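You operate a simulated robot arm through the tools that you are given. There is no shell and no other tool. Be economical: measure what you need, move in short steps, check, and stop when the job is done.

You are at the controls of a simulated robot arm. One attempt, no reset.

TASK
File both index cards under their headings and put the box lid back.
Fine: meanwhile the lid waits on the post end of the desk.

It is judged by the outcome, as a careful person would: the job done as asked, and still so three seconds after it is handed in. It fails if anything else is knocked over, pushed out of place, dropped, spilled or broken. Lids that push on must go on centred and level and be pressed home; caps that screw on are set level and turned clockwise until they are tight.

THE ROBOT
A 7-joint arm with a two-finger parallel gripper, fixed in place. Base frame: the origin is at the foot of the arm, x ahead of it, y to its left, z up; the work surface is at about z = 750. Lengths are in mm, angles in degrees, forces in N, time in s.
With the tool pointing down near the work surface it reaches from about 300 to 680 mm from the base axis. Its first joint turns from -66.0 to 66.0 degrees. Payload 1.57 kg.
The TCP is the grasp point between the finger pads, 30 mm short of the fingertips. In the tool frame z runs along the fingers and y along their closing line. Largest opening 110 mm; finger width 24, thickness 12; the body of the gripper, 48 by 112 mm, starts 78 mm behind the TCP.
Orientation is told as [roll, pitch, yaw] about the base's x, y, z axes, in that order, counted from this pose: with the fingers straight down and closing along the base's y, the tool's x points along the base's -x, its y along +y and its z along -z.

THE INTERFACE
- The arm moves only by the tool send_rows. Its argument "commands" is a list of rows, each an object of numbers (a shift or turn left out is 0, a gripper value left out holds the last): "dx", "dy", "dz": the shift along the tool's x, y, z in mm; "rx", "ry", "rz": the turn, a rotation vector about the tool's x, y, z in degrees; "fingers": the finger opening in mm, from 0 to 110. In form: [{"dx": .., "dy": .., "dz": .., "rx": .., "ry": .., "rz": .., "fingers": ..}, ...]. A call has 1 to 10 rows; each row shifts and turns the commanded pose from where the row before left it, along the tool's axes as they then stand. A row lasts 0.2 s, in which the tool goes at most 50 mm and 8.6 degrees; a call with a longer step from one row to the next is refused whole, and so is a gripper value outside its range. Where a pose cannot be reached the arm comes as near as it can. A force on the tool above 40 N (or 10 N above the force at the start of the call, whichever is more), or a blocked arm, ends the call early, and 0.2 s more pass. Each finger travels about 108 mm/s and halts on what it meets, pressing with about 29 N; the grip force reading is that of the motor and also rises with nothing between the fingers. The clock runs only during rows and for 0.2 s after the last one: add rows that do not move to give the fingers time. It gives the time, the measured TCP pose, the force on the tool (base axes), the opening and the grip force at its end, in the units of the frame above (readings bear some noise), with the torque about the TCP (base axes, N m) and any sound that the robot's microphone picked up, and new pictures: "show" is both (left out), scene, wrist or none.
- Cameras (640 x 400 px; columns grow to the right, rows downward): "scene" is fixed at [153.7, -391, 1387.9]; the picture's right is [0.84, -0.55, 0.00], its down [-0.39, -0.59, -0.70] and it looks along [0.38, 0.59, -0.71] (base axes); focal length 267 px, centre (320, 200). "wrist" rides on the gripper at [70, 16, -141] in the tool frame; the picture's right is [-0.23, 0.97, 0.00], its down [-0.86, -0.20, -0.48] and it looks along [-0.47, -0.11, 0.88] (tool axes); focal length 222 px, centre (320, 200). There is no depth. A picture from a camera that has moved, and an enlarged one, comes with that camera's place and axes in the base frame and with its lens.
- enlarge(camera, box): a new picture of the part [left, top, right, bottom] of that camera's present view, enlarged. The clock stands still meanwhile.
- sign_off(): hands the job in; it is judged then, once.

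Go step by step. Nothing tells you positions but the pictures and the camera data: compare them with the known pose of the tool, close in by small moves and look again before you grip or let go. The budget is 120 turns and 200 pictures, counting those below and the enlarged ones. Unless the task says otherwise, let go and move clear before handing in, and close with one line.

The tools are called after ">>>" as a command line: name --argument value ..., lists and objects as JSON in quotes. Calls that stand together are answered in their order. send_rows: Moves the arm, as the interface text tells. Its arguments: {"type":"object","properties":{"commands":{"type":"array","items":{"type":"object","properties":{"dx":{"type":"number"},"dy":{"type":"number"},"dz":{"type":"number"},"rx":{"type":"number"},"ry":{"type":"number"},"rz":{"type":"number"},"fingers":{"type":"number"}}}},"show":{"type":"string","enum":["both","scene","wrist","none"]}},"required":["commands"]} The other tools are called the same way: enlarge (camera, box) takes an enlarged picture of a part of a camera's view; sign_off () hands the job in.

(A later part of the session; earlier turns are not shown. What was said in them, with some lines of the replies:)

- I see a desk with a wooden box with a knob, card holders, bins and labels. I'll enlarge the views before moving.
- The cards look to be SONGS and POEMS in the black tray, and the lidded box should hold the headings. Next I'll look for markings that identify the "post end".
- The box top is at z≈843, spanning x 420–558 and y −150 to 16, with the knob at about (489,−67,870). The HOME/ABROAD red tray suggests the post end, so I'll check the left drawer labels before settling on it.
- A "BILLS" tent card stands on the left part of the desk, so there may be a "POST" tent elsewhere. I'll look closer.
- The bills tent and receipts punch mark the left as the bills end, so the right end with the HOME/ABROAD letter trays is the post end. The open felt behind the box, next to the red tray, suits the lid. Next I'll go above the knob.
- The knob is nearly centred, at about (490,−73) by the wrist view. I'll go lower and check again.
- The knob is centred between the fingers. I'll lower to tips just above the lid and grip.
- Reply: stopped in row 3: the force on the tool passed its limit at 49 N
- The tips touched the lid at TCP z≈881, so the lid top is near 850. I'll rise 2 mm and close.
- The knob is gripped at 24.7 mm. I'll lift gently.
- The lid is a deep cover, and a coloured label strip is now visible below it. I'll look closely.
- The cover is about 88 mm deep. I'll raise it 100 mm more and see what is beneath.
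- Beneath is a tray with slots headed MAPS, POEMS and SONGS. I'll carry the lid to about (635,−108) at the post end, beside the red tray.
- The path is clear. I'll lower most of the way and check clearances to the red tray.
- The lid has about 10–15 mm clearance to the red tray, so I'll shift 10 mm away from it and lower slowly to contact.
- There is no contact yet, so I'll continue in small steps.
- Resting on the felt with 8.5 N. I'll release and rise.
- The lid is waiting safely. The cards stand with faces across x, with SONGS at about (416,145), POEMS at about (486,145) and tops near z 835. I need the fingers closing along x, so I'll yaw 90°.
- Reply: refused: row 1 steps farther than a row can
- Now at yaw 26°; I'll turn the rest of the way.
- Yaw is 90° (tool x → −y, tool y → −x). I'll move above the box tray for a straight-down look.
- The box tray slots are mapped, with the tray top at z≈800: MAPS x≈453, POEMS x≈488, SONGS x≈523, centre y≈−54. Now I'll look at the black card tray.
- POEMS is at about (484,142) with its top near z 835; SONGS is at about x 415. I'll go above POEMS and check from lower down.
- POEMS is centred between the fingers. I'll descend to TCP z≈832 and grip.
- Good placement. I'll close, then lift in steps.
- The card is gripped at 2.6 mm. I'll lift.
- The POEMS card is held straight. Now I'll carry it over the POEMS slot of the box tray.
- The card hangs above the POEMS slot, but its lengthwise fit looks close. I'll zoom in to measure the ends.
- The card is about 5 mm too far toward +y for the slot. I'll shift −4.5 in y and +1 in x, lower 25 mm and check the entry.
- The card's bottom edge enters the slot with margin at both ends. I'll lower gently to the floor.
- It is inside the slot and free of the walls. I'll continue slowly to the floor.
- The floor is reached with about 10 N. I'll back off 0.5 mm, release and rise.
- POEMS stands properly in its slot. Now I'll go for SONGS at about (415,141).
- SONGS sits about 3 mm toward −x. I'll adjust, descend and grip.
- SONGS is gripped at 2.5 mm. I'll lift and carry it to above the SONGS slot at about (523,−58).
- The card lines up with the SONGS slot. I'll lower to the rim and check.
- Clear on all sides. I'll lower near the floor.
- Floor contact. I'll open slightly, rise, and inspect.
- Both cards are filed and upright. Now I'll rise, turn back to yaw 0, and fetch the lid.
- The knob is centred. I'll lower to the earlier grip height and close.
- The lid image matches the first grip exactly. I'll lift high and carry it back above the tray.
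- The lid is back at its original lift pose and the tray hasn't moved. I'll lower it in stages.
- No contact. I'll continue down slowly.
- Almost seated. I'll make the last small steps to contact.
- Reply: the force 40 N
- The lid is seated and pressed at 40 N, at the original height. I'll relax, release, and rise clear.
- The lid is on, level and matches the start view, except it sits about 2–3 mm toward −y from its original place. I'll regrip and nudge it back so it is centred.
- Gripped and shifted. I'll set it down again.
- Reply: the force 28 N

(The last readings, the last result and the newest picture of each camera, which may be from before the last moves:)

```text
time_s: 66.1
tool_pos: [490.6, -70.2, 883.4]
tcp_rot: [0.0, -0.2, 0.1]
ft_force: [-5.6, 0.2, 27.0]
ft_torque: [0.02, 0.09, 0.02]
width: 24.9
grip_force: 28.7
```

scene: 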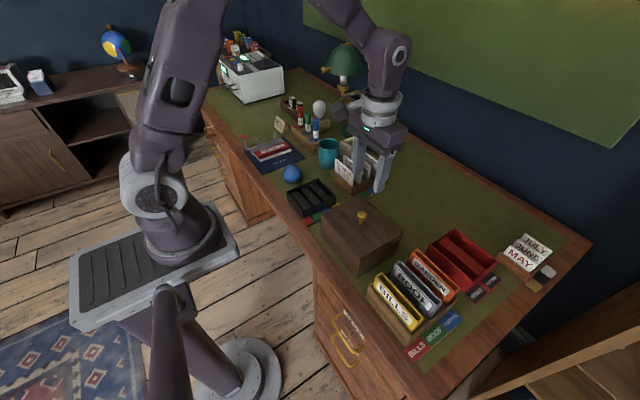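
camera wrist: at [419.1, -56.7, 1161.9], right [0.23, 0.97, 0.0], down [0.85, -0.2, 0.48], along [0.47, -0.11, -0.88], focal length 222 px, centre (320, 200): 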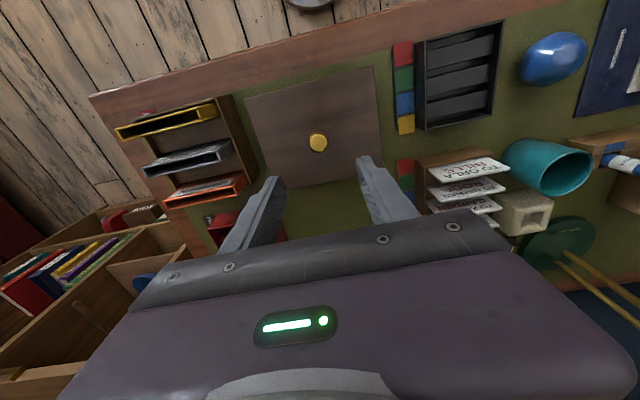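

>>> send_rows --commands '[{"dz": -0.8}, {"fingers": 40}, {"fingers": 60}, {}, {"dz": -20}, {"dz": -40}, {"dz": -40}, {"dz": -40}, {}]'

>>> enlarge --camera "scene" --box '[300, 180, 460, 280]'

```text
time_s: 68.1
tool_pos: [489.5, -69.2, 1022.7]
tcp_rot: [0.0, -0.3, 0.0]
ft_force: [-0.2, 0.2, 1.1]
ft_torque: [-0.01, 0.0, -0.01]
width: 60.4
grip_force: 0.0
camera wrist: at [418.7, -52.6, 1163.8], right [0.23, 0.97, 0.0], down [0.85, -0.2, 0.48], along [0.47, -0.11, -0.88], focal length 222 px, centre (320, 200)
```

scene: 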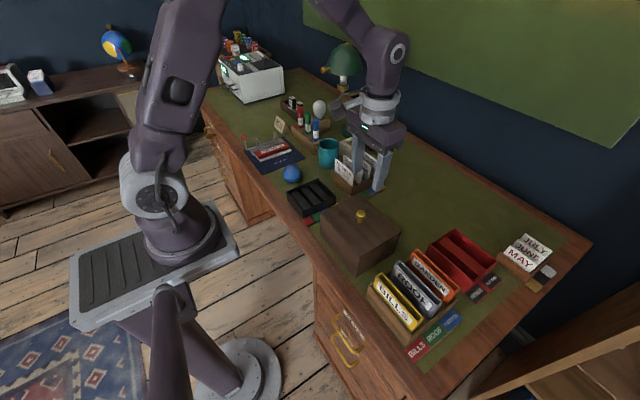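
wrist: 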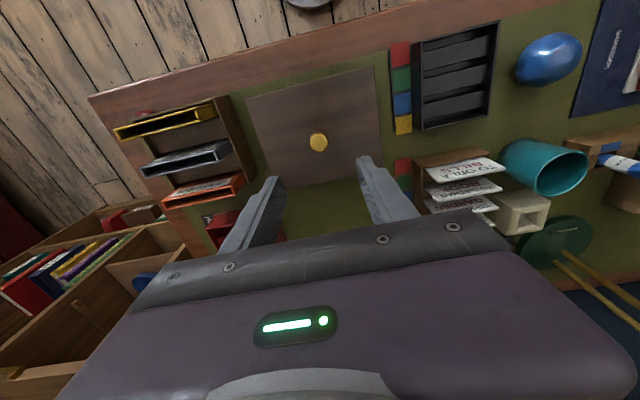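

```text
4.00 times, centred on (380, 230) of scene
camera zoom: at [153.7, -391.0, 1387.9], right [0.84, -0.55, 0.0], down [-0.39, -0.59, -0.7], along [0.38, 0.59, -0.71], focal length 1067 px, centre (80, 80)
```

zoom: 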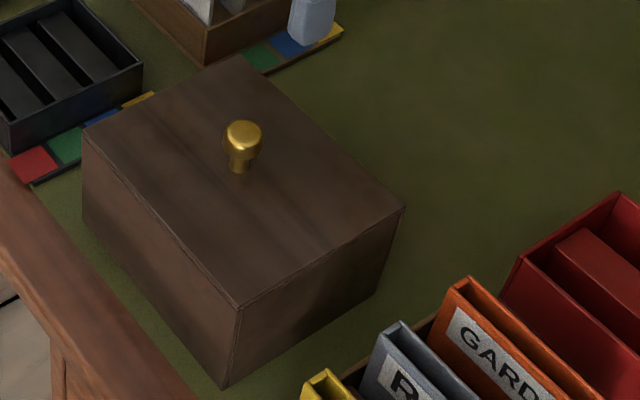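

The lid now sits within about a millimetre of its original place, level and pressed down, with both cards filed inside. The arm is clear, so I'm handing in.

>>> sign_off

```text
The job is handed in.
```

I filed the POEMS and SONGS cards under their headings in the box and put the lid back on, level, pressed down and within about 1 mm of where it started. While I worked, the lid waited at the HOME/ABROAD end of the desk, which I took to be the post end because nothing on the desk was labelled "post".
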